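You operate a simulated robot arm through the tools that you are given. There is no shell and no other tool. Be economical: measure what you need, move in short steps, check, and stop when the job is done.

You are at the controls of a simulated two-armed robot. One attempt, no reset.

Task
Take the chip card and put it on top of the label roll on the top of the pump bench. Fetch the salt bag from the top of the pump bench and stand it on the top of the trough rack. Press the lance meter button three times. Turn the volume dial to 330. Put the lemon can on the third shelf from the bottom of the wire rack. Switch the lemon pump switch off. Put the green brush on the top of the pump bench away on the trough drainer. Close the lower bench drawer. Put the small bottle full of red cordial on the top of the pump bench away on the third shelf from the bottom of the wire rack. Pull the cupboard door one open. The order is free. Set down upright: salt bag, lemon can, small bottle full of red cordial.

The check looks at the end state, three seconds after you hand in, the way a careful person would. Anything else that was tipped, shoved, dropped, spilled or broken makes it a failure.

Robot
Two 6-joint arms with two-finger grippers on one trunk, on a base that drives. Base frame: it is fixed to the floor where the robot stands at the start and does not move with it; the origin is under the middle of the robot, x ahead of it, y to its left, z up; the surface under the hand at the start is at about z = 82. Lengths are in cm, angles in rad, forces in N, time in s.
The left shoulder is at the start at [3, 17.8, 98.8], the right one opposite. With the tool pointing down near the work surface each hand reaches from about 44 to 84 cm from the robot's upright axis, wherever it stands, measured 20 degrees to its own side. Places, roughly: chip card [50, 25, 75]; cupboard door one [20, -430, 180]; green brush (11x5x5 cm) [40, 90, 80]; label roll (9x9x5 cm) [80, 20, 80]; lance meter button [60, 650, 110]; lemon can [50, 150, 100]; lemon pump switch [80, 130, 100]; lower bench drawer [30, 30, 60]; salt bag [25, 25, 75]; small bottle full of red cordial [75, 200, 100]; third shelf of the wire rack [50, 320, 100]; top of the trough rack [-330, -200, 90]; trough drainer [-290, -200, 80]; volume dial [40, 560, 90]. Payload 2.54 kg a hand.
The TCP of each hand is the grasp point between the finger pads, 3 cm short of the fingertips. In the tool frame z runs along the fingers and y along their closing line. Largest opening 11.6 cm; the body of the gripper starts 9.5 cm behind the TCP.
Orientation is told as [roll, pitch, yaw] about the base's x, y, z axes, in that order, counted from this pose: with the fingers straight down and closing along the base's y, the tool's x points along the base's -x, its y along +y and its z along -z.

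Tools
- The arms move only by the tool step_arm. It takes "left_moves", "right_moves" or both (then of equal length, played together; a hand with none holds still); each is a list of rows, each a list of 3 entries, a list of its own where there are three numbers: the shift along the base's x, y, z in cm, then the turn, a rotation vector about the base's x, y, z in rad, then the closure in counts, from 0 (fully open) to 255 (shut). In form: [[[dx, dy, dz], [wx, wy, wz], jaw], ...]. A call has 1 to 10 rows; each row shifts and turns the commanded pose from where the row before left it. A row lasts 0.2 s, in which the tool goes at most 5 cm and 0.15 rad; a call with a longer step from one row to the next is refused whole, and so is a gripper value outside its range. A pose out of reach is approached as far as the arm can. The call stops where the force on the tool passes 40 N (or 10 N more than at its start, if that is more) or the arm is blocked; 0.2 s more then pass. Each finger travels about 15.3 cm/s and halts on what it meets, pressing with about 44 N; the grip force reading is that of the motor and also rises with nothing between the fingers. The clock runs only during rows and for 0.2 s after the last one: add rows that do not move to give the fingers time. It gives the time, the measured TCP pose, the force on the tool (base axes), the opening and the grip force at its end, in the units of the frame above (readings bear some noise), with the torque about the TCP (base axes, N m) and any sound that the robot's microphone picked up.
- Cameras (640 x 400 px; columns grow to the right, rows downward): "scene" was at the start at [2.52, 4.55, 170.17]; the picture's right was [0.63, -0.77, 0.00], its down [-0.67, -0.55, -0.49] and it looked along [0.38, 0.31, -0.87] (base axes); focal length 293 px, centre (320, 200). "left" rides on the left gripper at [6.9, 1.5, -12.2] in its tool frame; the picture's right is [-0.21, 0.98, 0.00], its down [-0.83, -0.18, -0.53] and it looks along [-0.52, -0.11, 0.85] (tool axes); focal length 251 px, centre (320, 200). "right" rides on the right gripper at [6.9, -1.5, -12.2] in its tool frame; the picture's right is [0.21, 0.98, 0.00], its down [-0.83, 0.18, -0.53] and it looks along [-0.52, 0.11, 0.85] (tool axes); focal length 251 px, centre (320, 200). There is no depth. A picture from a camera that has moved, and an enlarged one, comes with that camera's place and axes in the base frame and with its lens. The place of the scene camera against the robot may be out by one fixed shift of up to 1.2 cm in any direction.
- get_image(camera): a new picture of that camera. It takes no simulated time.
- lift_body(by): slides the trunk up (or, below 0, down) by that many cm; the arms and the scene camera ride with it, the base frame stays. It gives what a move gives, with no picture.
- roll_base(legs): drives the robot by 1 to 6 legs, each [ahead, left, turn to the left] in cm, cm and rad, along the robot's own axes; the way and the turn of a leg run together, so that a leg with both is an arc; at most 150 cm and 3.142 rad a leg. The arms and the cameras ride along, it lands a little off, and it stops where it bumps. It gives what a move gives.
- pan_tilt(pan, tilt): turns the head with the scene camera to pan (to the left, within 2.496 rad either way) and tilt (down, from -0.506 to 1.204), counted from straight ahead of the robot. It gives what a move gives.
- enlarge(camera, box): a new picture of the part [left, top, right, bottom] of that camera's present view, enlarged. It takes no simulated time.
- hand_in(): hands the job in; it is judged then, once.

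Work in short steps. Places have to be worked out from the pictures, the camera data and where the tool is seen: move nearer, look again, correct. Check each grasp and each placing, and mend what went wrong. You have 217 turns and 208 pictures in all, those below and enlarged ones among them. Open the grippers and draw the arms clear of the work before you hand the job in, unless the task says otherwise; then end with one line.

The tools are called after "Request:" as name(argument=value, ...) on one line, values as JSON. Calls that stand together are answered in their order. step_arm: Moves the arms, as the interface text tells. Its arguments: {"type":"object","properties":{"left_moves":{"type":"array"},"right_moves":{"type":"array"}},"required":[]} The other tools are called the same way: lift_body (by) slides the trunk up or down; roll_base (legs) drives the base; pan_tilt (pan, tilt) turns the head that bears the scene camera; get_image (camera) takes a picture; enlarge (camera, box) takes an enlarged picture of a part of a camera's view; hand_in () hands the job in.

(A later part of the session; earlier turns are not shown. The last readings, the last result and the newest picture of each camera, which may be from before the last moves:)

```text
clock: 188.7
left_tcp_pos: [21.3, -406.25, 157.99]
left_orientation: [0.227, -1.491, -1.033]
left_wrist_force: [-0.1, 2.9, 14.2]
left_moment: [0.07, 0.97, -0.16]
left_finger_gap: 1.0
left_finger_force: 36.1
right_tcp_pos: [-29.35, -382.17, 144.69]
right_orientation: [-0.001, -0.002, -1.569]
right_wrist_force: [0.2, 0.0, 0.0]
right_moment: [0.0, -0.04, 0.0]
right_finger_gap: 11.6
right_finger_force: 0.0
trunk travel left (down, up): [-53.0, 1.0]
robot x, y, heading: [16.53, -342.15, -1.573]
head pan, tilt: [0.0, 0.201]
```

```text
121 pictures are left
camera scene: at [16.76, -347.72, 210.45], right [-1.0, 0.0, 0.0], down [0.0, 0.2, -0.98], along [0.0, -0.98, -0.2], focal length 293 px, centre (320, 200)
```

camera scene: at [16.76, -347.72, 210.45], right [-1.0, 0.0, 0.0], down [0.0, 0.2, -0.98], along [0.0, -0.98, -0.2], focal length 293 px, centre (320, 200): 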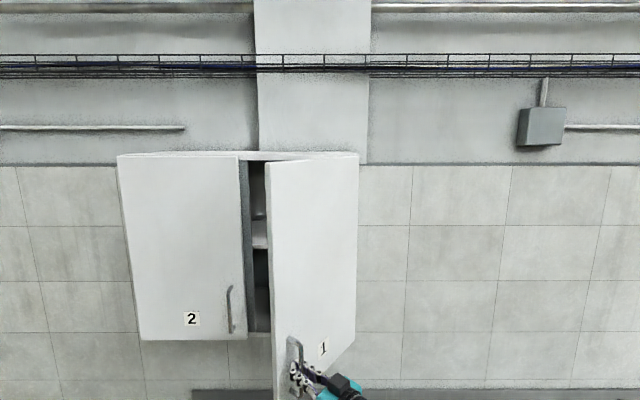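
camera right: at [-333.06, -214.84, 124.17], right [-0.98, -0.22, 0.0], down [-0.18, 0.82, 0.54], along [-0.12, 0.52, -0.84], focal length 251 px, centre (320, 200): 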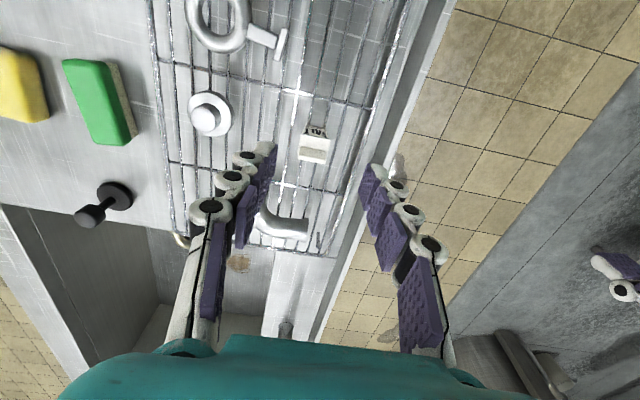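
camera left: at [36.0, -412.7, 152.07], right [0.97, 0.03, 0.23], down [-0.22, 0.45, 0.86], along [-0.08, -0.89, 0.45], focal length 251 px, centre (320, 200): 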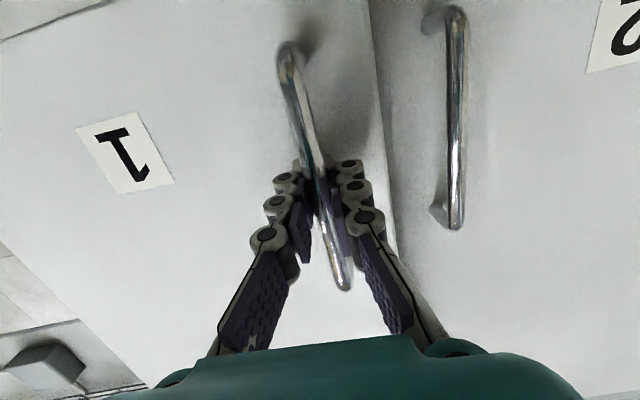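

It is about 53° open. I continue the arc for roughly 22° more.

Request:
step_arm(left_moves=[[[-2.3, 1.3, -0.1], [0, 0, 0.06], 255], [[-2.4, 1.1, 0], [0, 0, 0.06], 255], [[-2.5, 0.9, 0], [0, 0, 0.06], 255], [[-2.5, 0.6, 0], [0, 0, 0.06], 255], [[-2.5, 0.4, 0], [0, 0, 0.06], 255]], right_moves=[[[-2.5, 2, 0], [0, 0, 0], 0], [[-2.5, 2, 0], [0, 0, 0], 0], [[0, 0, 0], [0, 0, 0], 0], [[0, 0, 0], [0, 0, 0], 0], [[0, 0, 0], [0, 0, 0], 0]])

Request:
get_image(camera="scene")

```text
clock: 189.9
left_tcp_pos: [8.59, -402.01, 157.95]
left_orientation: [0.218, -1.492, -0.726]
left_wrist_force: [-0.6, 0.5, 21.7]
left_moment: [-0.71, 0.12, -0.07]
left_finger_gap: 1.05
left_finger_force: 35.8
right_tcp_pos: [-34.17, -378.15, 144.83]
right_orientation: [0.001, -0.003, -1.567]
right_wrist_force: [-0.5, -0.3, 0.3]
right_moment: [0.03, -0.09, 0.02]
right_finger_gap: 11.6
right_finger_force: 0.0
trunk travel left (down, up): [-53.0, 1.0]
robot x, y, heading: [17.15, -342.06, -1.574]
head pan, tilt: [0.0, 0.201]
```

```text
120 pictures are left
camera scene: at [16.76, -347.75, 210.47], right [-1.0, 0.0, 0.0], down [0.0, 0.2, -0.98], along [0.0, -0.98, -0.2], focal length 293 px, centre (320, 200)
```

scene: 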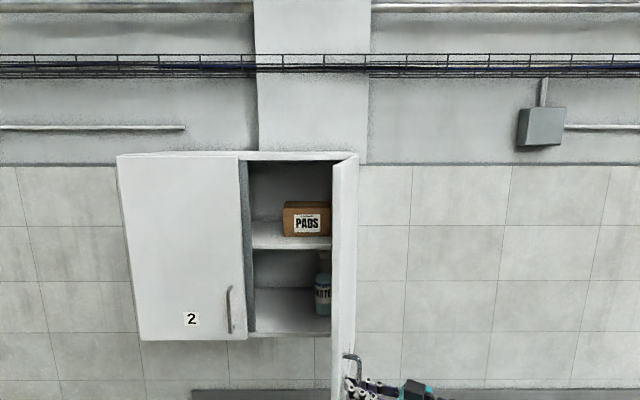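

The door is open about 80°. I release the bar and withdraw along the finger direction.

Request:
step_arm(left_moves=[[[0, 0, 0], [0, 0, 0], 200], [[0, 0, 0], [0, 0, 0], 170], [[0, 0, 0], [0, 0, 0], 170], [[-1.3, 0.75, 0], [0, 0, 0], 170], [[-1.7, 1, 0], [0, 0, 0], 170], [[-1.7, 1, 0], [0, 0, 0], 170], [[-0.5, 2, 0], [0, 0, 0], 170]], right_moves=[[[-1, 3, 0], [0, 0, 0], 0], [[-1, 3, 0], [0, 0, 0], 0], [[-1, 3, 0], [0, 0, 0], 0], [[-1, 3, 0], [0, 0, 0], 0], [[0, 0, 0], [0, 0, 0], 0], [[0, 0, 0], [0, 0, 0], 0], [[0, 0, 0], [0, 0, 0], 0]])

Request:
get_image(camera="left")

Request:
get_image(camera="scene")

```text
clock: 191.5
left_tcp_pos: [3.84, -397.26, 157.72]
left_orientation: [0.216, -1.489, -0.726]
left_wrist_force: [0.4, 0.5, -0.8]
left_moment: [-0.01, -0.02, -0.04]
left_finger_gap: 3.86
left_finger_force: 0.0
right_tcp_pos: [-38.2, -366.06, 145.05]
right_orientation: [-0.002, -0.003, -1.567]
right_wrist_force: [-0.7, 0.3, -0.3]
right_moment: [-0.04, 0.01, 0.01]
right_finger_gap: 11.6
right_finger_force: 0.1
trunk travel left (down, up): [-53.0, 1.0]
robot x, y, heading: [16.72, -342.16, -1.571]
head pan, tilt: [0.0, 0.201]
```

```text
119 pictures are left
camera left: at [-6.38, -389.58, 151.81], right [0.49, 0.84, 0.23], down [-0.5, 0.06, 0.86], along [0.71, -0.54, 0.45], focal length 251 px, centre (320, 200)
```

left: 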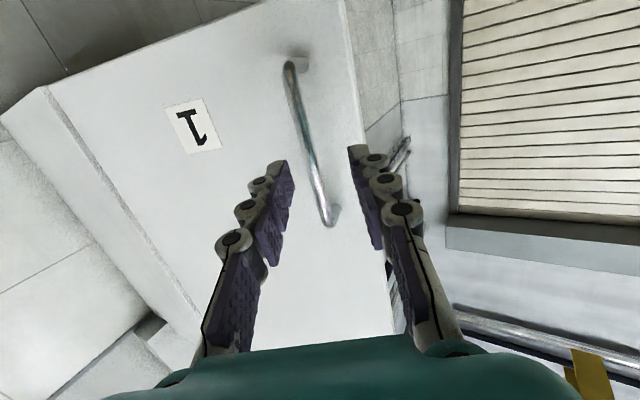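

```text
118 pictures are left
camera scene: at [17.02, -347.78, 210.46], right [-1.0, 0.0, 0.0], down [0.0, 0.2, -0.98], along [0.0, -0.98, -0.2], focal length 293 px, centre (320, 200)
```

scene: 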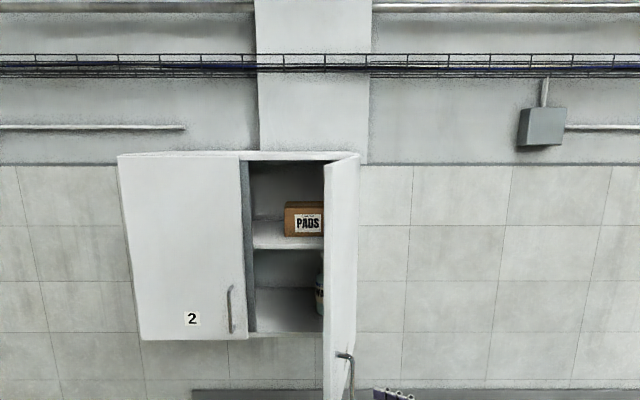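

The fingers still straddle the bar a little. I withdraw a bit more, then back the base away.

Request:
step_arm(left_moves=[[[-1.7, 1, 0], [0, 0, 0], 170], [[-1.7, 1, 0], [0, 0, 0], 170], [[-1.7, 1, 0], [0, 0, 0], 170]])

Request:
roll_base(legs=[[-50, 0, 0]])

Request:
get_image(camera="scene")

```text
clock: 192.3
left_tcp_pos: [-0.1, -396.04, 157.67]
left_orientation: [0.216, -1.488, -0.74]
left_wrist_force: [0.1, 0.6, -0.1]
left_moment: [-0.04, -0.03, 0.03]
left_finger_gap: 3.87
left_finger_force: 0.1
left hand out of reach, approached as far as the arm can: row 3
right_tcp_pos: [-38.15, -366.31, 145.08]
right_orientation: [-0.003, 0.0, -1.567]
right_wrist_force: [0.9, -0.4, 0.2]
right_moment: [0.03, 0.01, -0.05]
right_finger_gap: 11.58
right_finger_force: 0.1
trunk travel left (down, up): [-53.0, 1.0]
robot x, y, heading: [16.56, -342.5, -1.572]
head pan, tilt: [0.0, 0.201]
```

```text
clock: 195.3
left_tcp_pos: [-0.39, -345.42, 157.61]
left_orientation: [0.216, -1.488, -0.747]
left_wrist_force: [1.3, 0.5, -1.0]
left_moment: [-0.03, -0.02, 0.04]
left_finger_gap: 3.89
left_finger_force: 0.1
right_tcp_pos: [-38.22, -315.26, 145.01]
right_orientation: [-0.002, 0.0, -1.575]
right_wrist_force: [0.4, 0.4, -0.2]
right_moment: [-0.01, -0.01, 0.0]
right_finger_gap: 11.61
right_finger_force: 0.1
trunk travel left (down, up): [-53.0, 1.0]
robot x, y, heading: [16.8, -291.47, -1.573]
head pan, tilt: [0.0, 0.201]
```

```text
117 pictures are left
camera scene: at [17.2, -297.69, 210.44], right [-1.0, 0.01, 0.0], down [0.0, 0.2, -0.98], along [-0.01, -0.98, -0.2], focal length 293 px, centre (320, 200)
```

scene: 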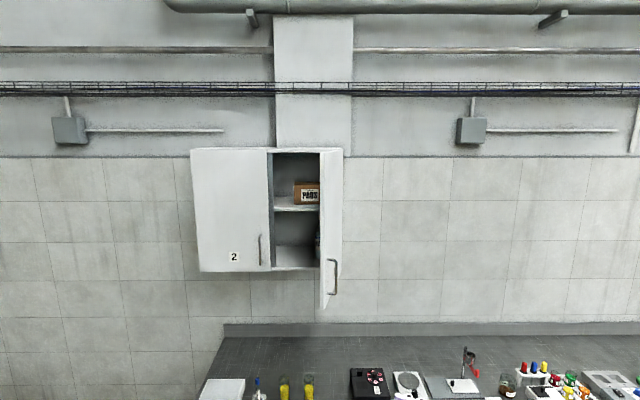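

The door stays open. I undo the left hand's turn and tilt, then lower the trunk.

Request:
step_arm(left_moves=[[[3.5, -2.5, 0], [0, 0, -0.131], 0], [[3.5, -2.5, 0], [0, 0, -0.131], 0], [[3.5, -2.5, 0], [0, 0, -0.131], 0], [[3.5, -2.5, 0], [0, 0, -0.131], 0], [[3.5, -2.5, 0], [0, 0, -0.131], 0], [[3.5, -2.5, 0], [0, 0, -0.131], 0], [[3.5, -2.5, 0], [0, 0, -0.131], 0], [[3.5, -2.5, 0], [0, 0, -0.131], 0]])

Request:
step_arm(left_moves=[[[0.5, 2.2, -1.4], [0.149, 0, 0], 0], [[0.5, 2.2, -1.4], [0.149, 0, 0], 0], [[0.5, 2.2, -1.4], [0.149, 0, 0], 0], [[0.5, 2.2, -1.4], [0.149, 0, 0], 0], [[0.5, 2.2, -1.4], [0.149, 0, 0], 0], [[0.5, 2.2, -1.4], [0.149, 0, 0], 0], [[0.5, 2.2, -1.4], [0.149, 0, 0], 0], [[0.5, 2.2, -1.4], [0.149, 0, 0], 0], [[0.5, 2.2, -1.4], [0.149, 0, 0], 0], [[0.5, 2.2, -1.4], [0.149, 0, 0], 0]])

Request:
lift_body(by=-30)

```text
clock: 197.1
left_tcp_pos: [27.87, -365.59, 157.5]
left_orientation: [0.19, -1.487, -1.774]
left_wrist_force: [-0.1, -0.5, 0.1]
left_moment: [-0.07, -0.01, -0.03]
left_finger_gap: 11.57
left_finger_force: 0.0
right_tcp_pos: [-37.95, -315.41, 145.02]
right_orientation: [-0.002, 0.0, -1.576]
right_wrist_force: [0.6, -0.9, -0.1]
right_moment: [0.01, 0.0, 0.01]
right_finger_gap: 11.6
right_finger_force: 0.1
trunk travel left (down, up): [-53.0, 1.0]
robot x, y, heading: [16.82, -291.41, -1.576]
head pan, tilt: [0.0, 0.201]
```

```text
clock: 199.3
left_tcp_pos: [32.53, -343.4, 143.53]
left_orientation: [-0.011, 0.003, -1.59]
left_wrist_force: [0.0, 0.4, 0.0]
left_moment: [-0.03, 0.02, 0.02]
left_finger_gap: 11.59
left_finger_force: 0.1
right_tcp_pos: [-38.12, -315.22, 145.09]
right_orientation: [-0.002, 0.0, -1.577]
right_wrist_force: [0.1, -1.1, -0.1]
right_moment: [0.03, 0.02, 0.01]
right_finger_gap: 11.61
right_finger_force: 0.0
trunk travel left (down, up): [-53.0, 1.0]
robot x, y, heading: [16.69, -291.5, -1.583]
head pan, tilt: [0.0, 0.201]
```

```text
clock: 202.3
left_tcp_pos: [32.59, -343.4, 113.52]
left_orientation: [-0.01, 0.001, -1.587]
left_wrist_force: [1.0, 0.0, -0.9]
left_moment: [0.02, 0.0, 0.01]
left_finger_gap: 11.58
left_finger_force: 0.0
right_tcp_pos: [-38.14, -315.29, 115.03]
right_orientation: [-0.002, 0.001, -1.574]
right_wrist_force: [0.2, 0.1, -0.1]
right_moment: [0.03, -0.01, 0.0]
right_finger_gap: 11.61
right_finger_force: 0.1
trunk travel left (down, up): [-23.0, 31.0]
robot x, y, heading: [16.96, -291.68, -1.582]
head pan, tilt: [0.0, 0.201]
```

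Now I drive to the pumps end of the bench. I turn to face +x, strafe along x≈15 past the pallet, back to x≈-45, and go on to y≈120.

Request:
roll_base(legs=[[0, 0, 1.58], [0, 130, 0], [0, 110, 0], [-62, 0, 0], [0, 150, 0], [0, 25, 0]])

Request:
pan_tilt(pan=0.15, tilt=0.55)

Request:
get_image(camera="scene")

```text
clock: 229.6
left_tcp_pos: [-6.29, 142.5, 113.5]
left_orientation: [-0.01, 0.0, 0.026]
left_wrist_force: [-0.1, 0.3, -0.2]
left_moment: [-0.03, 0.02, 0.01]
left_finger_gap: 11.62
left_finger_force: 0.0
right_tcp_pos: [-31.39, 70.56, 115.14]
right_orientation: [-0.002, -0.001, 0.04]
right_wrist_force: [0.3, 0.0, 0.0]
right_moment: [-0.05, 0.0, -0.02]
right_finger_gap: 11.58
right_finger_force: 0.0
trunk travel left (down, up): [-23.0, 31.0]
robot x, y, heading: [-57.41, 124.19, 0.039]
head pan, tilt: [0.0, 0.201]
```

```text
clock: 230.5
left_tcp_pos: [-6.28, 142.27, 113.47]
left_orientation: [-0.009, 0.0, 0.025]
left_wrist_force: [0.4, 0.4, 0.6]
left_moment: [0.02, -0.01, 0.0]
left_finger_gap: 11.61
left_finger_force: 0.1
right_tcp_pos: [-31.31, 70.41, 115.07]
right_orientation: [-0.001, -0.002, 0.039]
right_wrist_force: [0.1, 0.6, -0.6]
right_moment: [-0.02, 0.0, 0.02]
right_finger_gap: 11.59
right_finger_force: 0.0
trunk travel left (down, up): [-23.0, 31.0]
robot x, y, heading: [-57.21, 124.22, 0.035]
head pan, tilt: [0.15, 0.55]
```

```text
116 pictures are left
camera scene: at [-51.06, 126.34, 177.23], right [0.18, -0.98, 0.0], down [-0.51, -0.1, -0.85], along [0.84, 0.16, -0.52], focal length 293 px, centre (320, 200)
```

scene: 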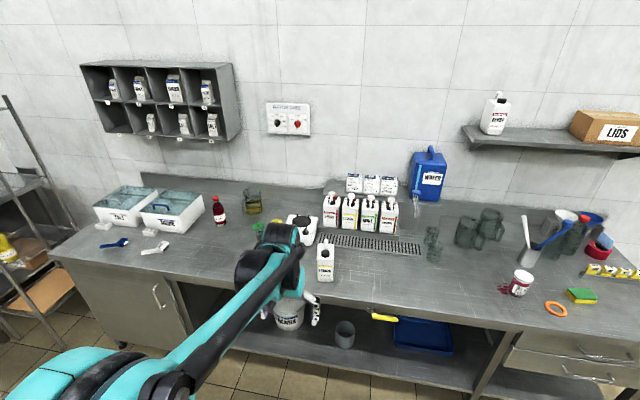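

Request:
enlarge(camera="scene", box=[240, 90, 420, 210])

Request:
enlarge(camera="scene", box=[180, 170, 420, 320])

```text
3.33 times, centred on (330, 150) of scene
camera zoom: at [-51.06, 126.34, 177.23], right [0.18, -0.98, 0.0], down [-0.51, -0.1, -0.85], along [0.84, 0.16, -0.52], focal length 976 px, centre (287, 367)
```

zoom: 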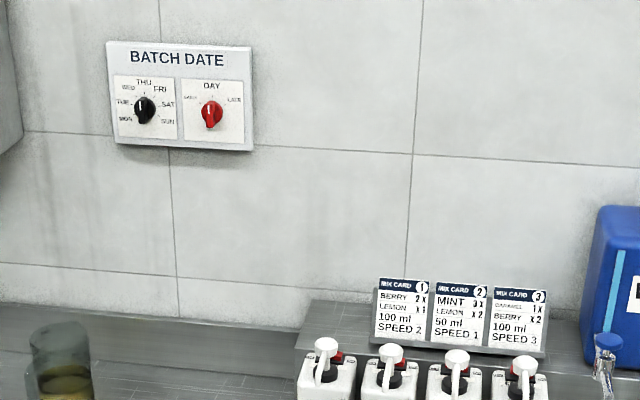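

```text
2.67 times, centred on (300, 245) of scene
camera zoom: at [-51.06, 126.34, 177.23], right [0.18, -0.98, 0.0], down [-0.51, -0.1, -0.85], along [0.84, 0.16, -0.52], focal length 780 px, centre (373, 80)
```

zoom: 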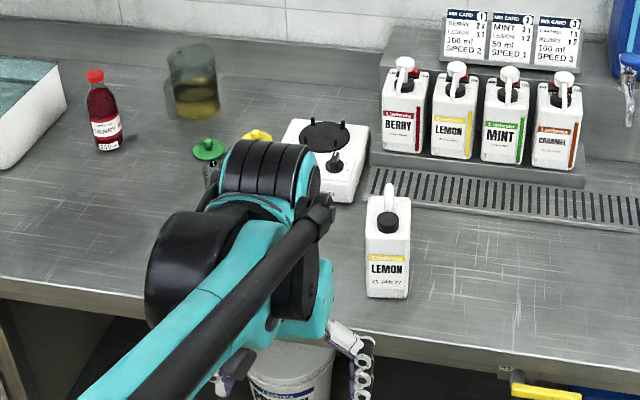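

The lemon pump is the second jug, at about [80, 135]; the lemon can stands at about [40, 141]. I drive closer, move the left hand aside, and bring the right hand in to look at the pump's switch.

Request:
step_arm(left_moves=[[[0, 3, 1], [0, 0, 0], 0], [[0, 3, 1], [0, 0, 0], 0], [[0, 3, 1], [0, 0, 0], 0], [[0, 3, 1], [0, 0, 0], 0], [[0, 3, 0], [0, 0, 0], 0], [[0, 3, 0], [0, 0, 0], 0], [[0, 3, 0], [0, 0, 0], 0], [[0, 0, 0], [0, 0, 0], 0], [[0, 0, 0], [0, 0, 0], 0]], right_moves=[[[2, 4, 1], [0, 0, 0], 0], [[2, 4, 1], [0, 0, 0], 0], [[2, 4, 1], [0, 0, 0], 0], [[2, 4, 0], [0, 0, 0], 0], [[2, 4, 0], [0, 0, 0], 0], [[2, 4, 0], [0, 0, 0], 0], [[2, 4, 0], [0, 0, 0], 0], [[2, 4, 0], [0, 0, 0], 0], [[2, 4, 0], [0, 0, 0], 0]])

Request:
roll_base(legs=[[38, 10, -0.035]])

Request:
step_arm(right_moves=[[[4.5, 1.5, 0], [0, 0, 0], 0], [[4.5, 1.5, 0], [0, 0, 0], 0], [[4.5, 1.5, 0], [0, 0, 0], 0], [[4.5, 1.5, 0], [0, 0, 0], 0], [[4, 1.5, 0], [0, 0, 0], 0], [[4, 1.5, 0], [0, 0, 0], 0]])

Request:
get_image(camera="right")

```text
clock: 232.5
left_tcp_pos: [-6.11, 163.54, 117.34]
left_orientation: [-0.012, 0.0, 0.025]
left_wrist_force: [0.3, -0.7, -0.3]
left_moment: [-0.01, 0.03, 0.01]
left_finger_gap: 11.59
left_finger_force: 0.1
right_tcp_pos: [-12.9, 106.71, 117.66]
right_orientation: [-0.002, -0.001, 0.038]
right_wrist_force: [0.0, 0.3, 0.2]
right_moment: [-0.05, 0.02, 0.01]
right_finger_gap: 11.6
right_finger_force: 0.1
trunk travel left (down, up): [-23.0, 31.0]
robot x, y, heading: [-57.27, 124.53, 0.029]
head pan, tilt: [0.15, 0.55]
```

```text
clock: 234.9
left_tcp_pos: [32.54, 172.32, 117.35]
left_orientation: [-0.011, 0.0, -0.009]
left_wrist_force: [-0.2, -0.1, -0.1]
left_moment: [-0.02, 0.0, -0.05]
left_finger_gap: 11.63
left_finger_force: 0.1
right_tcp_pos: [23.83, 115.76, 117.78]
right_orientation: [-0.002, 0.003, 0.002]
right_wrist_force: [0.0, 1.0, 0.0]
right_moment: [0.02, 0.01, 0.02]
right_finger_gap: 11.59
right_finger_force: 0.1
trunk travel left (down, up): [-23.0, 31.0]
robot x, y, heading: [-19.81, 135.26, 0.001]
head pan, tilt: [0.15, 0.55]
```

```text
clock: 236.3
left_tcp_pos: [32.88, 172.36, 117.33]
left_orientation: [-0.009, 0.002, -0.011]
left_wrist_force: [0.6, -0.6, 0.0]
left_moment: [0.01, 0.06, -0.03]
left_finger_gap: 11.59
left_finger_force: 0.0
right_tcp_pos: [49.81, 124.92, 117.59]
right_orientation: [-0.002, 0.002, 0.004]
right_wrist_force: [0.4, 0.7, -1.0]
right_moment: [-0.02, 0.03, -0.02]
right_finger_gap: 11.57
right_finger_force: 0.0
trunk travel left (down, up): [-23.0, 31.0]
robot x, y, heading: [-19.43, 134.93, -0.005]
head pan, tilt: [0.15, 0.55]
```

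```text
113 pictures are left
camera right: at [43.07, 123.49, 129.65], right [-0.22, 0.98, 0.0], down [0.83, 0.19, 0.53], along [0.52, 0.11, -0.85], focal length 251 px, centre (320, 200)
```

right: 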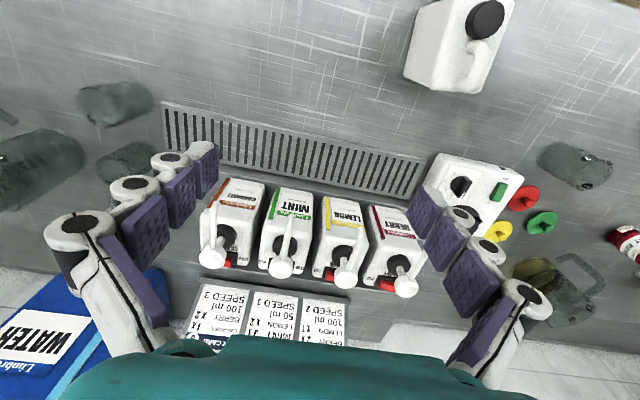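

Request:
enlarge(camera="right", box=[180, 160, 440, 310])

```text
2.46 times, centred on (310, 235) of right
camera zoom: at [43.07, 123.49, 129.65], right [-0.22, 0.98, 0.0], down [0.83, 0.19, 0.53], along [0.52, 0.11, -0.85], focal length 619 px, centre (345, 114)
```

zoom: 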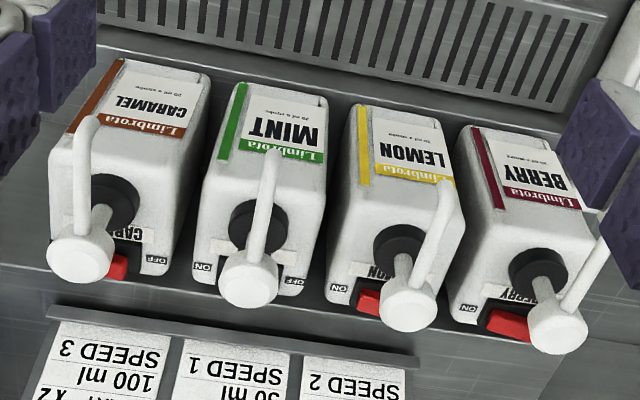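

Each jug has a red rocker at the back of its top, with ON at the -y side and OFF at the +y side. I move closer to view the lemon rocker from above.

Request:
roll_base(legs=[[15, 0, 0]])

Request:
step_arm(right_moves=[[[2, 1.5, 1], [0, 0, 0], 0], [[2, 1.5, 1], [0, 0, 0], 0], [[2, 1.5, 1], [0, 0, 0], 0], [[1, 1.5, 1], [0, 0, 0], 0]])

Request:
get_image(camera="right")

Request:
enlarge(camera="right", box=[240, 80, 400, 200])

```text
clock: 237.7
left_tcp_pos: [47.4, 172.31, 117.35]
left_orientation: [-0.009, 0.001, -0.008]
left_wrist_force: [0.9, -0.1, 0.1]
left_moment: [0.01, 0.05, -0.01]
left_finger_gap: 11.62
left_finger_force: 0.1
right_tcp_pos: [64.76, 125.12, 117.54]
right_orientation: [-0.002, -0.001, 0.005]
right_wrist_force: [0.5, 0.2, 0.3]
right_moment: [0.0, 0.04, 0.01]
right_finger_gap: 11.6
right_finger_force: 0.1
trunk travel left (down, up): [-23.0, 31.0]
robot x, y, heading: [-5.04, 135.15, 0.001]
head pan, tilt: [0.15, 0.55]
```

```text
clock: 238.7
left_tcp_pos: [47.34, 172.46, 117.47]
left_orientation: [-0.009, -0.001, -0.009]
left_wrist_force: [-0.6, -0.5, 0.4]
left_moment: [0.02, 0.0, 0.01]
left_finger_gap: 11.62
left_finger_force: 0.0
right_tcp_pos: [69.39, 129.62, 120.42]
right_orientation: [-0.003, -0.002, 0.004]
right_wrist_force: [-0.1, 0.3, 0.0]
right_moment: [-0.03, 0.0, 0.02]
right_finger_gap: 11.59
right_finger_force: 0.0
right hand out of reach, approached as far as the arm can: row 3, 4
trunk travel left (down, up): [-23.0, 31.0]
robot x, y, heading: [-5.0, 135.17, 0.0]
head pan, tilt: [0.15, 0.55]
```

```text
111 pictures are left
camera right: at [62.55, 128.13, 132.53], right [-0.22, 0.98, 0.0], down [0.82, 0.19, 0.53], along [0.52, 0.12, -0.85], focal length 251 px, centre (320, 200)
```

right: 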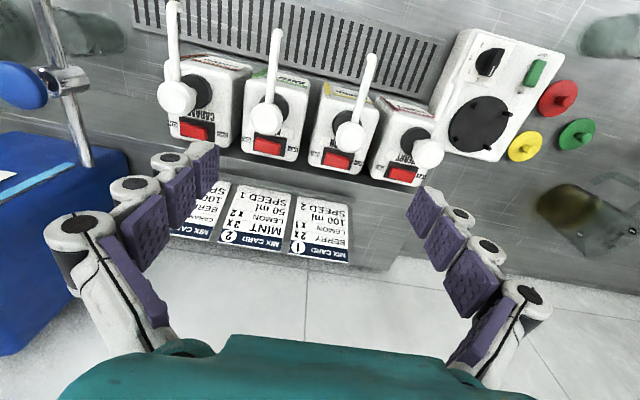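

```text
3.33 times, centred on (320, 140) of right
camera zoom: at [62.55, 128.13, 132.53], right [-0.22, 0.98, 0.0], down [0.82, 0.19, 0.53], along [0.52, 0.12, -0.85], focal length 838 px, centre (320, 400)
```

zoom: 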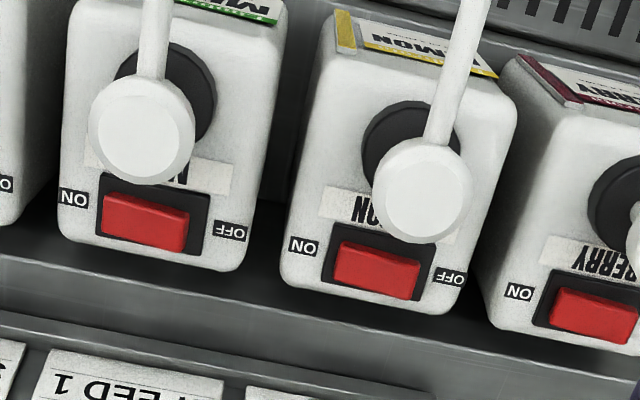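

The lemon rocker's centre is at [75.7, 133.6, 100], and its OFF end is at about [76, 134.9]. I close the right fingers to use as a pusher and drive slightly nearer for reach.

Request:
step_arm(right_moves=[[[0, 0, 0], [0, 0, 0], 255], [[0, 0, 0], [0, 0, 0], 255], [[0, 0, 0], [0, 0, 0], 255], [[0, 0, 0], [0, 0, 0], 255]])

Request:
roll_base(legs=[[5, 10, 0]])

Request:
get_image(camera="right")

```text
clock: 239.7
left_tcp_pos: [47.42, 172.43, 117.44]
left_orientation: [-0.009, 0.0, -0.009]
left_wrist_force: [-0.6, -0.3, -0.3]
left_moment: [0.0, 0.01, 0.01]
left_finger_gap: 11.57
left_finger_force: 0.0
right_tcp_pos: [69.62, 129.51, 120.34]
right_orientation: [-0.002, 0.001, 0.006]
right_wrist_force: [0.0, -0.6, -1.0]
right_moment: [-0.02, 0.0, 0.01]
right_finger_gap: 0.0
right_finger_force: 28.7
trunk travel left (down, up): [-23.0, 31.0]
robot x, y, heading: [-5.15, 134.66, 0.005]
head pan, tilt: [0.15, 0.55]
```

```text
clock: 240.9
left_tcp_pos: [52.34, 182.48, 117.39]
left_orientation: [-0.01, 0.0, -0.012]
left_wrist_force: [1.1, 0.3, 0.0]
left_moment: [-0.04, 0.02, 0.01]
left_finger_gap: 11.61
left_finger_force: 0.1
right_tcp_pos: [74.52, 139.6, 120.33]
right_orientation: [-0.003, 0.001, 0.005]
right_wrist_force: [0.1, -0.2, 0.3]
right_moment: [-0.04, 0.0, 0.01]
right_finger_gap: 0.02
right_finger_force: 28.7
trunk travel left (down, up): [-23.0, 31.0]
robot x, y, heading: [0.01, 145.2, 0.001]
head pan, tilt: [0.15, 0.55]
```

```text
109 pictures are left
camera right: at [67.65, 138.11, 132.48], right [-0.22, 0.98, 0.0], down [0.83, 0.19, 0.53], along [0.52, 0.11, -0.85], focal length 251 px, centre (320, 200)
```

right: 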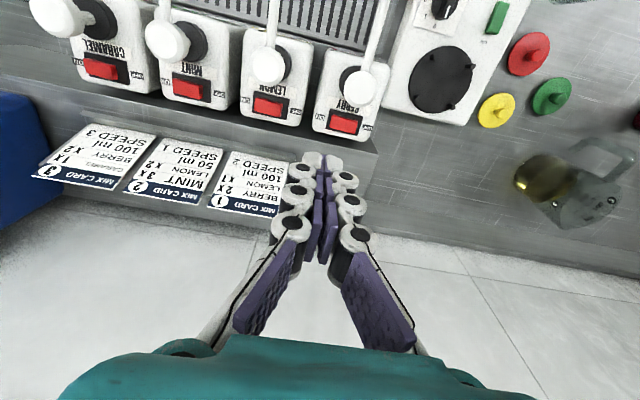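

The view confirms the rocker at [75.6, 133.3]. I move over the OFF end and go down to 2 cm above it.

Request:
step_arm(right_moves=[[[0.7, -2.4, 0], [0, 0, 0], 255], [[0.6, -2.3, 0], [0, 0, 0], 255], [[0, 0, -4], [0, 0, 0], 255], [[0, 0, -4], [0, 0, 0], 255], [[0, 0, -4], [0, 0, 0], 255], [[0, 0, -3], [0, 0, 0], 255], [[0, 0, 0], [0, 0, 0], 255]])

Request:
enlarge(camera="right", box=[240, 80, 400, 200])

Request:
enlarge(camera="scene", box=[200, 60, 520, 260])

```text
clock: 242.5
left_tcp_pos: [52.44, 182.36, 117.39]
left_orientation: [-0.011, -0.001, -0.011]
left_wrist_force: [0.4, -0.3, 0.7]
left_moment: [-0.01, 0.01, 0.01]
left_finger_gap: 11.58
left_finger_force: 0.1
right_tcp_pos: [79.0, 136.44, 106.62]
right_orientation: [-0.002, 0.002, 0.004]
right_wrist_force: [-0.2, -0.6, 0.3]
right_moment: [-0.03, 0.02, 0.0]
right_finger_gap: 0.0
right_finger_force: 28.8
right hand out of reach, approached as far as the arm can: row 2, 4, 5, 6
trunk travel left (down, up): [-23.0, 31.0]
robot x, y, heading: [0.13, 145.21, -0.001]
head pan, tilt: [0.15, 0.55]
```

```text
3.33 times, centred on (320, 140) of right
camera zoom: at [72.17, 134.9, 118.81], right [-0.22, 0.98, 0.0], down [0.83, 0.19, 0.53], along [0.52, 0.11, -0.85], focal length 838 px, centre (320, 400)
```

zoom: 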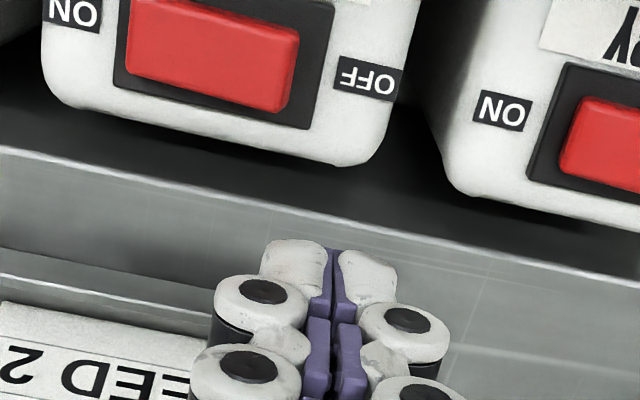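

```text
2.00 times, centred on (360, 160) of scene
camera zoom: at [6.39, 146.94, 177.23], right [0.15, -0.99, 0.0], down [-0.52, -0.08, -0.85], along [0.84, 0.13, -0.52], focal length 585 px, centre (240, 280)
```

zoom: 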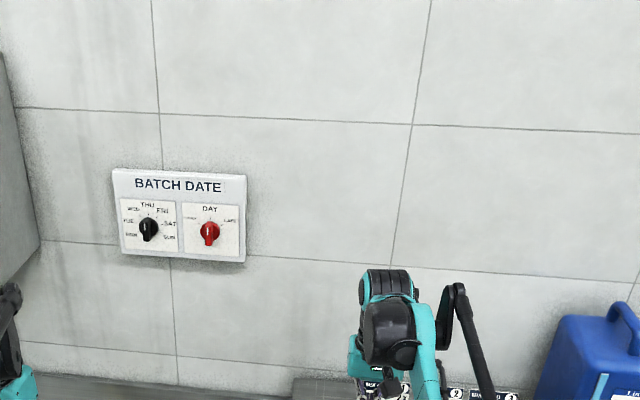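

The right arm has gone onto its stretched boundary again. I raise the trunk so the fingers clear the pump heads, then back off and restore the elbow.

Request:
lift_body(by=15)

Request:
roll_base(legs=[[-65, 0, 0]])

Request:
lift_body(by=-18)

Request:
step_arm(right_moves=[[[0, 0, 0], [0, 0.14, 0], 255], [[0, 0, 0], [0, 0.14, 0], 255], [[-2, 0, -2], [0, 0.14, 0], 255], [[-2, 0, -3], [0, 0, 0], 255], [[-2, 0, -4], [0, 0, 0], 255], [[-3, 0, -3], [0, 0, 0], 255], [[-4, 0, -2], [0, 0, 0], 255], [[-4, 0, 0], [0, 0, 0], 255], [[-4, 0, 0], [0, 0, 0], 255]])

```text
clock: 244.2
left_tcp_pos: [52.54, 182.43, 132.51]
left_orientation: [-0.01, 0.0, -0.011]
left_wrist_force: [0.2, 0.4, 0.1]
left_moment: [-0.03, -0.03, -0.01]
left_finger_gap: 11.58
left_finger_force: 0.0
right_tcp_pos: [79.2, 136.37, 121.56]
right_orientation: [-0.003, 0.003, 0.003]
right_wrist_force: [0.1, 0.6, -0.2]
right_moment: [-0.01, -0.04, 0.0]
right_finger_gap: 0.01
right_finger_force: 28.7
trunk travel left (down, up): [-38.0, 16.0]
robot x, y, heading: [-0.03, 145.25, 0.003]
head pan, tilt: [0.15, 0.55]
```

```text
clock: 247.9
left_tcp_pos: [-13.7, 182.47, 132.49]
left_orientation: [-0.011, 0.0, -0.007]
left_wrist_force: [0.2, 0.1, -0.7]
left_moment: [-0.02, 0.05, -0.02]
left_finger_gap: 11.58
left_finger_force: 0.1
right_tcp_pos: [13.07, 136.57, 121.58]
right_orientation: [-0.001, 0.002, 0.006]
right_wrist_force: [-0.3, -1.0, 0.6]
right_moment: [-0.02, -0.02, 0.02]
right_finger_gap: 0.0
right_finger_force: 28.8
trunk travel left (down, up): [-38.0, 16.0]
robot x, y, heading: [-65.44, 145.3, -0.002]
head pan, tilt: [0.15, 0.55]
```

```text
clock: 249.9
left_tcp_pos: [-13.54, 182.46, 114.51]
left_orientation: [-0.01, 0.0, -0.007]
left_wrist_force: [-0.4, -0.2, -0.2]
left_moment: [0.04, 0.02, -0.02]
left_finger_gap: 11.6
left_finger_force: 0.1
right_tcp_pos: [13.06, 136.47, 103.69]
right_orientation: [-0.001, 0.001, 0.007]
right_wrist_force: [-0.7, 0.6, -0.5]
right_moment: [0.01, -0.01, 0.02]
right_finger_gap: 0.0
right_finger_force: 29.0
trunk travel left (down, up): [-20.0, 34.0]
robot x, y, heading: [-65.93, 145.03, -0.0]
head pan, tilt: [0.15, 0.55]
```

```text
clock: 251.9
left_tcp_pos: [-13.78, 182.35, 114.48]
left_orientation: [-0.01, -0.001, -0.007]
left_wrist_force: [-0.4, 0.2, 0.1]
left_moment: [0.01, -0.02, 0.01]
left_finger_gap: 11.61
left_finger_force: 0.0
right_tcp_pos: [-15.29, 135.59, 89.81]
right_orientation: [0.002, 0.421, 0.006]
right_wrist_force: [0.5, 0.7, 0.5]
right_moment: [0.0, -0.02, 0.01]
right_finger_gap: 0.0
right_finger_force: 28.4
right hand out of reach, approached as far as the arm can: row 1, 2, 3
trunk travel left (down, up): [-20.0, 34.0]
robot x, y, heading: [-65.84, 145.11, -0.001]
head pan, tilt: [0.15, 0.55]
```

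The arm is free again. I straighten the fingers, raise the trunk for better reach, and return to the pumps.

Request:
step_arm(right_moves=[[[0, 0, 2], [0, -0.14, 0], 255], [[0, 0, 4], [0, -0.14, 0], 255], [[0, 0, 4], [0, -0.14, 0], 255], [[1, 0, 4], [0, 0, 0], 255], [[2, 0, 0], [0, 0, 0], 255]])

Request:
lift_body(by=18)

Request:
roll_base(legs=[[66, 0, 0]])

Request:
step_arm(right_moves=[[[3, 0, 0], [0, 0, 0], 255], [[3, 0, 0], [0, 0, 0], 255], [[3, 0, -1], [0, 0, 0], 255], [[3, 0, -1], [0, 0, 0], 255], [[2, 0, -1], [0, 0, 0], 255], [[2, 0, 0], [0, 0, 0], 255]])

```text
clock: 253.1
left_tcp_pos: [-13.41, 182.4, 114.42]
left_orientation: [-0.012, 0.002, -0.007]
left_wrist_force: [0.2, -0.6, -0.3]
left_moment: [-0.01, 0.03, -0.01]
left_finger_gap: 11.6
left_finger_force: 0.1
right_tcp_pos: [-11.93, 135.71, 103.73]
right_orientation: [-0.001, 0.003, 0.005]
right_wrist_force: [0.7, -0.2, -0.3]
right_moment: [-0.02, 0.02, -0.05]
right_finger_gap: 0.0
right_finger_force: 28.5
trunk travel left (down, up): [-20.0, 34.0]
robot x, y, heading: [-65.95, 145.25, 0.004]
head pan, tilt: [0.15, 0.55]
```

```text
clock: 255.1
left_tcp_pos: [-13.65, 182.39, 132.35]
left_orientation: [-0.009, 0.0, -0.008]
left_wrist_force: [-1.3, -0.5, -0.4]
left_moment: [0.01, 0.01, -0.03]
left_finger_gap: 11.62
left_finger_force: 0.1
right_tcp_pos: [-12.04, 135.71, 121.61]
right_orientation: [-0.002, 0.002, 0.006]
right_wrist_force: [-0.6, -0.5, -0.1]
right_moment: [0.01, -0.01, 0.02]
right_finger_gap: 0.01
right_finger_force: 28.5
trunk travel left (down, up): [-38.0, 16.0]
robot x, y, heading: [-66.01, 145.06, -0.0]
head pan, tilt: [0.15, 0.55]
```

```text
clock: 258.8
left_tcp_pos: [52.2, 182.31, 132.38]
left_orientation: [-0.011, 0.0, -0.009]
left_wrist_force: [-0.9, 0.3, -1.0]
left_moment: [0.0, -0.03, -0.02]
left_finger_gap: 11.6
left_finger_force: 0.1
right_tcp_pos: [53.82, 135.44, 121.61]
right_orientation: [-0.001, 0.002, 0.001]
right_wrist_force: [0.2, 0.1, -0.3]
right_moment: [-0.02, 0.04, -0.01]
right_finger_gap: 0.0
right_finger_force: 28.5
trunk travel left (down, up): [-38.0, 16.0]
robot x, y, heading: [-0.14, 145.03, -0.0]
head pan, tilt: [0.15, 0.55]
```

```text
clock: 260.1
left_tcp_pos: [52.29, 182.26, 132.4]
left_orientation: [-0.01, 0.0, -0.01]
left_wrist_force: [1.1, 1.0, -0.9]
left_moment: [-0.02, 0.01, -0.02]
left_finger_gap: 11.59
left_finger_force: 0.1
right_tcp_pos: [69.88, 135.68, 118.62]
right_orientation: [-0.002, 0.004, 0.002]
right_wrist_force: [1.1, 0.4, -0.1]
right_moment: [-0.03, -0.03, -0.02]
right_finger_gap: 0.0
right_finger_force: 28.8
trunk travel left (down, up): [-38.0, 16.0]
robot x, y, heading: [-0.05, 145.03, -0.004]
head pan, tilt: [0.15, 0.55]
```

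The arm is in reach this time. I move over the OFF end and down to just above it.

Request:
step_arm(right_moves=[[[3, -0.5, 0], [0, 0, 0], 255], [[3.1, -0.4, 0], [0, 0, 0], 255], [[0, 0, -4], [0, 0, 0], 255], [[0, 0, -4], [0, 0, 0], 255], [[0, 0, -4], [0, 0, 0], 255], [[0, 0, -1], [0, 0, 0], 255], [[0, 0, 0], [0, 0, 0], 255]])

Request:
enlarge(camera="right", box=[240, 80, 400, 200])

```text
clock: 261.8
left_tcp_pos: [52.36, 182.36, 132.42]
left_orientation: [-0.01, -0.001, -0.012]
left_wrist_force: [-0.4, 0.2, -0.7]
left_moment: [-0.04, 0.04, -0.02]
left_finger_gap: 11.56
left_finger_force: 0.0
right_tcp_pos: [75.9, 134.71, 105.6]
right_orientation: [-0.001, 0.001, 0.002]
right_wrist_force: [0.0, -0.2, 0.0]
right_moment: [-0.04, 0.01, -0.02]
right_finger_gap: 0.0
right_finger_force: 28.2
trunk travel left (down, up): [-38.0, 16.0]
robot x, y, heading: [0.11, 144.96, -0.006]
head pan, tilt: [0.15, 0.55]
```

```text
3.33 times, centred on (320, 140) of right
camera zoom: at [69.07, 133.13, 117.72], right [-0.22, 0.98, 0.0], down [0.83, 0.18, 0.53], along [0.52, 0.11, -0.85], focal length 838 px, centre (320, 400)
```

zoom: 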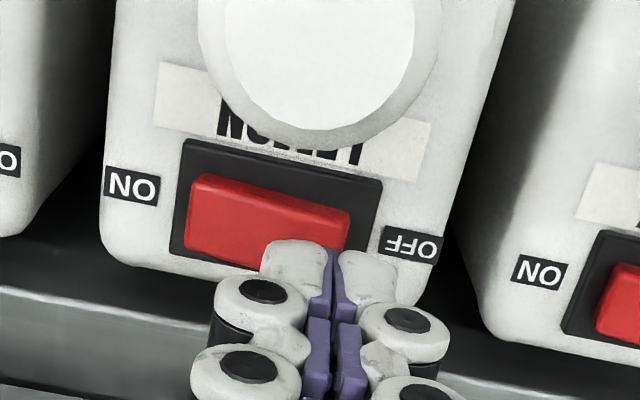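

The contact point should be 0.5 cm further back in x. I correct that and press down in small steps.

Request:
step_arm(right_moves=[[[-0.5, 0.2, 0], [0, 0, 0], 255], [[0, 0, -1], [0, 0, 0], 255], [[0, 0, -0.7], [0, 0, 0], 255], [[0, 0, -0.5], [0, 0, 0], 255], [[0, 0, -0.5], [0, 0, 0], 255], [[0, 0, -0.5], [0, 0, 0], 255], [[0, 0, -0.5], [0, 0, 0], 255]])

Request:
enlarge(camera="right", box=[240, 80, 400, 200])

```text
clock: 263.0
left_tcp_pos: [52.06, 182.3, 132.58]
left_orientation: [-0.01, -0.001, -0.01]
left_wrist_force: [0.6, -0.1, -0.3]
left_moment: [0.0, 0.0, -0.01]
left_finger_gap: 11.63
left_finger_force: 0.1
right_tcp_pos: [75.27, 134.99, 103.51]
right_orientation: [-0.001, -0.002, 0.003]
right_wrist_force: [-7.4, 1.3, 23.1]
right_moment: [-0.17, 0.11, -0.01]
right_finger_gap: 0.0
right_finger_force: 28.7
trunk travel left (down, up): [-38.0, 16.0]
robot x, y, heading: [0.02, 145.3, 0.0]
head pan, tilt: [0.15, 0.55]
stopped in row 6 (right hand): the force on the tool passed its limit at 48 N (the readings are from after the stop); the commanded pose is now the measured one
```

```text
3.33 times, centred on (320, 140) of right
camera zoom: at [68.35, 133.47, 115.69], right [-0.22, 0.98, 0.0], down [0.82, 0.18, 0.54], along [0.52, 0.11, -0.84], focal length 838 px, centre (320, 400)
```

zoom: 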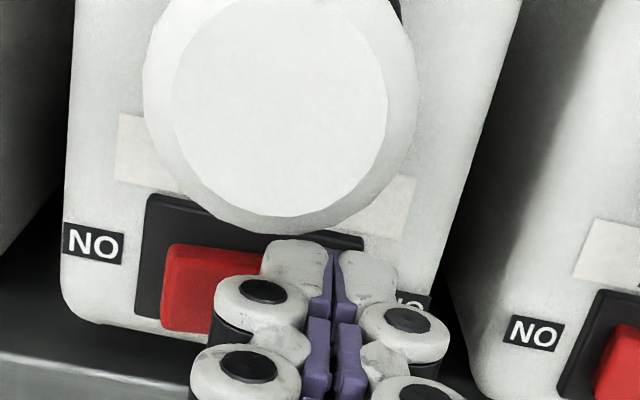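

It was pressed with a firm stop at 48 N, and the ON end now seems raised. I rise and check.

Request:
step_arm(right_moves=[[[0, 0, 2], [0, 0, 0], 255], [[0, 0, 4], [0, 0, 0], 255], [[0, 0, 4], [0, 0, 0], 255], [[0, 0, 4], [0, 0, 0], 255], [[-3, 0, 2], [0, 0, 0], 255], [[-2, -2, 0], [0, 0, 0], 255]])

Request:
enlarge(camera="right", box=[220, 60, 420, 190])

```text
clock: 264.4
left_tcp_pos: [52.26, 182.24, 132.43]
left_orientation: [-0.007, 0.001, -0.011]
left_wrist_force: [-0.1, -0.7, 0.7]
left_moment: [0.04, -0.03, 0.03]
left_finger_gap: 11.58
left_finger_force: 0.0
right_tcp_pos: [70.38, 132.89, 119.31]
right_orientation: [0.001, -0.001, 0.004]
right_wrist_force: [0.3, -1.0, 0.2]
right_moment: [0.02, 0.0, 0.02]
right_finger_gap: 0.02
right_finger_force: 27.7
trunk travel left (down, up): [-38.0, 16.0]
robot x, y, heading: [-0.36, 145.27, -0.002]
head pan, tilt: [0.15, 0.55]
```

```text
3.08 times, centred on (320, 125) of right
camera zoom: at [63.43, 131.27, 131.45], right [-0.22, 0.98, 0.0], down [0.82, 0.18, 0.54], along [0.52, 0.12, -0.84], focal length 774 px, centre (320, 431)
```

zoom: 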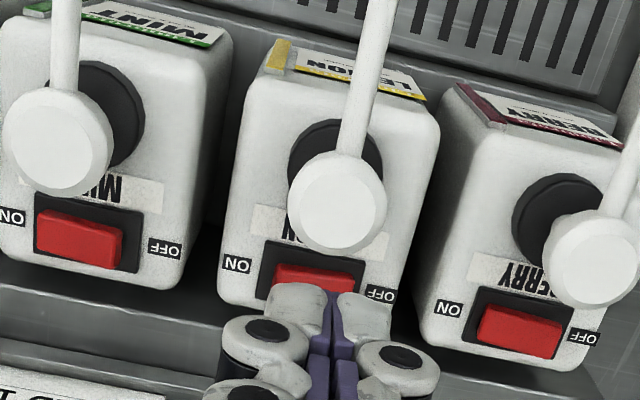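

The fingers hide it. I shift the hand aside to compare the rockers.

Request:
step_arm(right_moves=[[[0, -4, 0], [0, 0, 0], 255], [[0, -4, 0], [0, 0, 0], 255], [[0, 0, 0], [0, 0, 0], 255]])

Request:
enlarge(camera="right", box=[280, 80, 440, 180])

```text
clock: 265.2
left_tcp_pos: [52.28, 182.46, 132.41]
left_orientation: [-0.012, -0.001, -0.012]
left_wrist_force: [-0.3, 0.1, -0.5]
left_moment: [-0.04, 0.02, -0.02]
left_finger_gap: 11.57
left_finger_force: 0.0
right_tcp_pos: [70.64, 125.03, 119.42]
right_orientation: [0.0, -0.003, 0.005]
right_wrist_force: [0.1, 0.6, 0.7]
right_moment: [-0.03, 0.0, -0.04]
right_finger_gap: 0.0
right_finger_force: 28.2
trunk travel left (down, up): [-38.0, 16.0]
robot x, y, heading: [-0.23, 145.23, 0.002]
head pan, tilt: [0.15, 0.55]
```

```text
4.00 times, centred on (360, 130) of right
camera zoom: at [63.75, 123.49, 131.51], right [-0.22, 0.98, 0.0], down [0.82, 0.19, 0.54], along [0.52, 0.11, -0.84], focal length 1006 px, centre (160, 480)
```

zoom: 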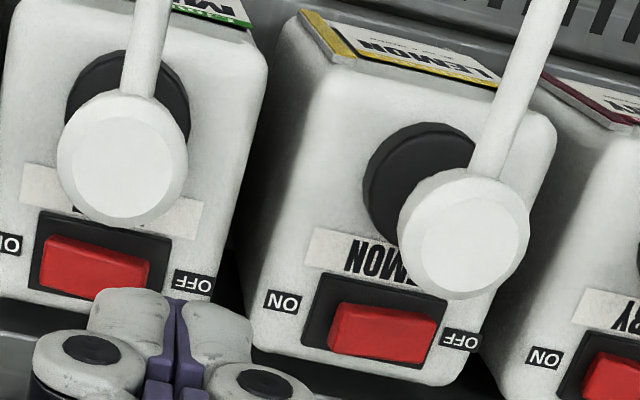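

Lemon is now OFF: its ON end is raised, opposite to the mint one. I draw the right hand back, back off the base, and bring the hand over the lemon can.

Request:
step_arm(right_moves=[[[-4, 0, 0], [0, 0, 0], 0], [[-4, 0, 0], [0, 0, 0], 0], [[-4, 2, 0], [0, 0, 0], 0], [[-4, 3, 0], [0, 0, 0], 0], [[-3, 3, 0], [0, 0, 0], 0]])

Request:
roll_base(legs=[[-17, 10, 0]])

Request:
lift_body(by=-8)

Request:
get_image(camera="right")

Request:
get_image(camera="left")

```text
clock: 266.4
left_tcp_pos: [52.14, 182.28, 132.45]
left_orientation: [-0.011, -0.001, -0.009]
left_wrist_force: [0.3, 0.7, -0.2]
left_moment: [-0.03, -0.01, -0.01]
left_finger_gap: 11.63
left_finger_force: 0.2
right_tcp_pos: [51.61, 132.93, 119.04]
right_orientation: [-0.002, -0.001, 0.003]
right_wrist_force: [-0.5, 0.4, -1.5]
right_moment: [-0.04, 0.02, 0.01]
right_finger_gap: 11.58
right_finger_force: 0.0
trunk travel left (down, up): [-38.0, 16.0]
robot x, y, heading: [0.17, 144.96, -0.005]
head pan, tilt: [0.15, 0.55]
```

```text
clock: 267.9
left_tcp_pos: [35.62, 192.22, 132.47]
left_orientation: [-0.009, 0.0, -0.011]
left_wrist_force: [-1.4, -0.1, -0.3]
left_moment: [0.0, -0.07, 0.0]
left_finger_gap: 11.59
left_finger_force: 0.1
right_tcp_pos: [34.89, 142.7, 119.06]
right_orientation: [-0.001, -0.002, 0.001]
right_wrist_force: [-0.7, 0.7, -0.3]
right_moment: [-0.01, -0.02, -0.01]
right_finger_gap: 11.59
right_finger_force: 0.0
trunk travel left (down, up): [-38.0, 16.0]
robot x, y, heading: [-16.6, 155.22, -0.003]
head pan, tilt: [0.15, 0.55]
```

```text
clock: 269.1
left_tcp_pos: [35.55, 192.21, 124.48]
left_orientation: [-0.011, 0.0, -0.011]
left_wrist_force: [0.3, 0.0, -0.4]
left_moment: [0.01, 0.02, 0.02]
left_finger_gap: 11.62
left_finger_force: 0.0
right_tcp_pos: [35.0, 142.7, 111.07]
right_orientation: [-0.001, -0.001, 0.003]
right_wrist_force: [-0.5, -0.2, 0.6]
right_moment: [0.02, 0.0, 0.0]
right_finger_gap: 11.58
right_finger_force: 0.1
trunk travel left (down, up): [-30.0, 24.0]
robot x, y, heading: [-16.91, 155.15, 0.002]
head pan, tilt: [0.15, 0.55]
```

```text
102 pictures are left
camera right: at [28.02, 141.31, 123.24], right [-0.22, 0.98, 0.0], down [0.82, 0.18, 0.54], along [0.52, 0.11, -0.84], focal length 251 px, centre (320, 200)
```

right: 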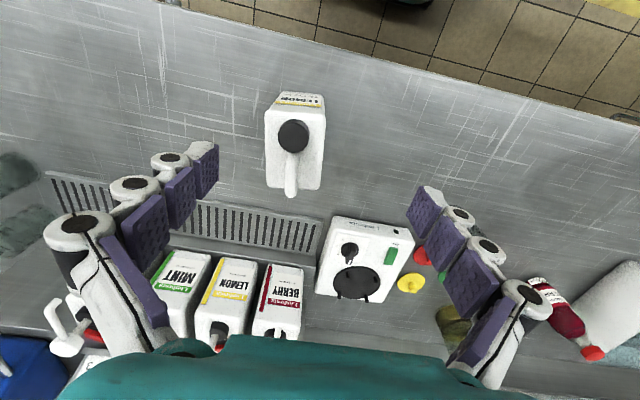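

```text
101 pictures are left
camera left: at [28.73, 193.98, 136.54], right [0.23, 0.97, -0.01], down [0.82, -0.18, 0.54], along [0.52, -0.13, -0.84], focal length 251 px, centre (320, 200)
```

left: 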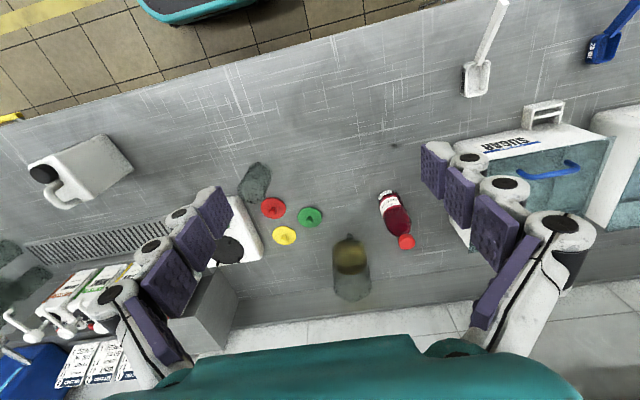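

The can is centred near [40.2, 140.7], about 7 cm wide and turned by roughly 0.2 rad. I align over it.

Request:
step_arm(right_moves=[[[2.6, -1, -2], [0, 0, 0.1], 0], [[2.6, -1, -2], [0, 0, 0.1], 0], [[0, 0, -1.5], [0, 0, 0], 0], [[0, 0, 0], [0, 0, 0], 0]])

Request:
get_image(camera="right")

```text
clock: 270.1
left_tcp_pos: [35.72, 192.15, 124.43]
left_orientation: [-0.011, 0.0, -0.01]
left_wrist_force: [-0.1, 0.2, 0.5]
left_moment: [0.0, 0.04, 0.0]
left_finger_gap: 11.58
left_finger_force: 0.1
right_tcp_pos: [40.19, 140.76, 105.41]
right_orientation: [-0.001, -0.002, 0.202]
right_wrist_force: [-0.2, -0.1, 0.4]
right_moment: [-0.01, 0.02, 0.0]
right_finger_gap: 11.59
right_finger_force: 0.0
trunk travel left (down, up): [-30.0, 24.0]
robot x, y, heading: [-16.56, 155.1, -0.0]
head pan, tilt: [0.15, 0.55]
```

```text
100 pictures are left
camera right: at [33.66, 137.99, 117.55], right [-0.41, 0.91, 0.0], down [0.77, 0.34, 0.54], along [0.49, 0.22, -0.84], focal length 251 px, centre (320, 200)
```

right: 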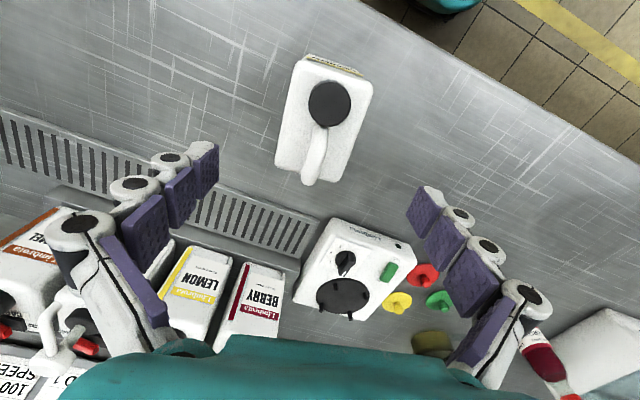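

Aligned. I shift 0.6 cm back in x, go down so the fingers straddle the body, and close.

Request:
step_arm(right_moves=[[[-0.6, 0, -3], [0, 0, 0], 0], [[0, 0, -4], [0, 0, 0], 0], [[0, 0, -4], [0, 0, 0], 0], [[0, 0, -3], [0, 0, 0], 0], [[0, 0, 0], [0, 0, 0], 0]])

Request:
get_image(camera="right")

```text
clock: 271.3
left_tcp_pos: [35.64, 192.2, 124.48]
left_orientation: [-0.009, 0.0, -0.011]
left_wrist_force: [0.0, -0.2, -0.7]
left_moment: [0.01, -0.01, 0.03]
left_finger_gap: 11.6
left_finger_force: 0.0
right_tcp_pos: [39.53, 140.61, 91.66]
right_orientation: [-0.001, -0.002, 0.202]
right_wrist_force: [-0.5, -0.1, 0.8]
right_moment: [0.01, 0.01, 0.01]
right_finger_gap: 11.59
right_finger_force: 0.1
trunk travel left (down, up): [-30.0, 24.0]
robot x, y, heading: [-16.9, 155.27, -0.007]
head pan, tilt: [0.15, 0.55]
```

```text
99 pictures are left
camera right: at [33.06, 137.87, 103.81], right [-0.41, 0.91, 0.0], down [0.77, 0.34, 0.54], along [0.49, 0.22, -0.84], focal length 251 px, centre (320, 200)
```

right: 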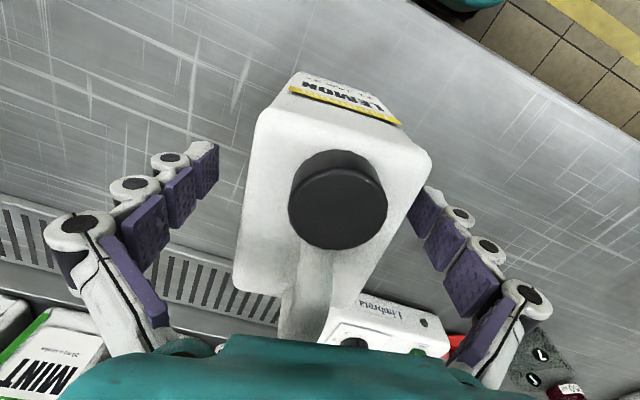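

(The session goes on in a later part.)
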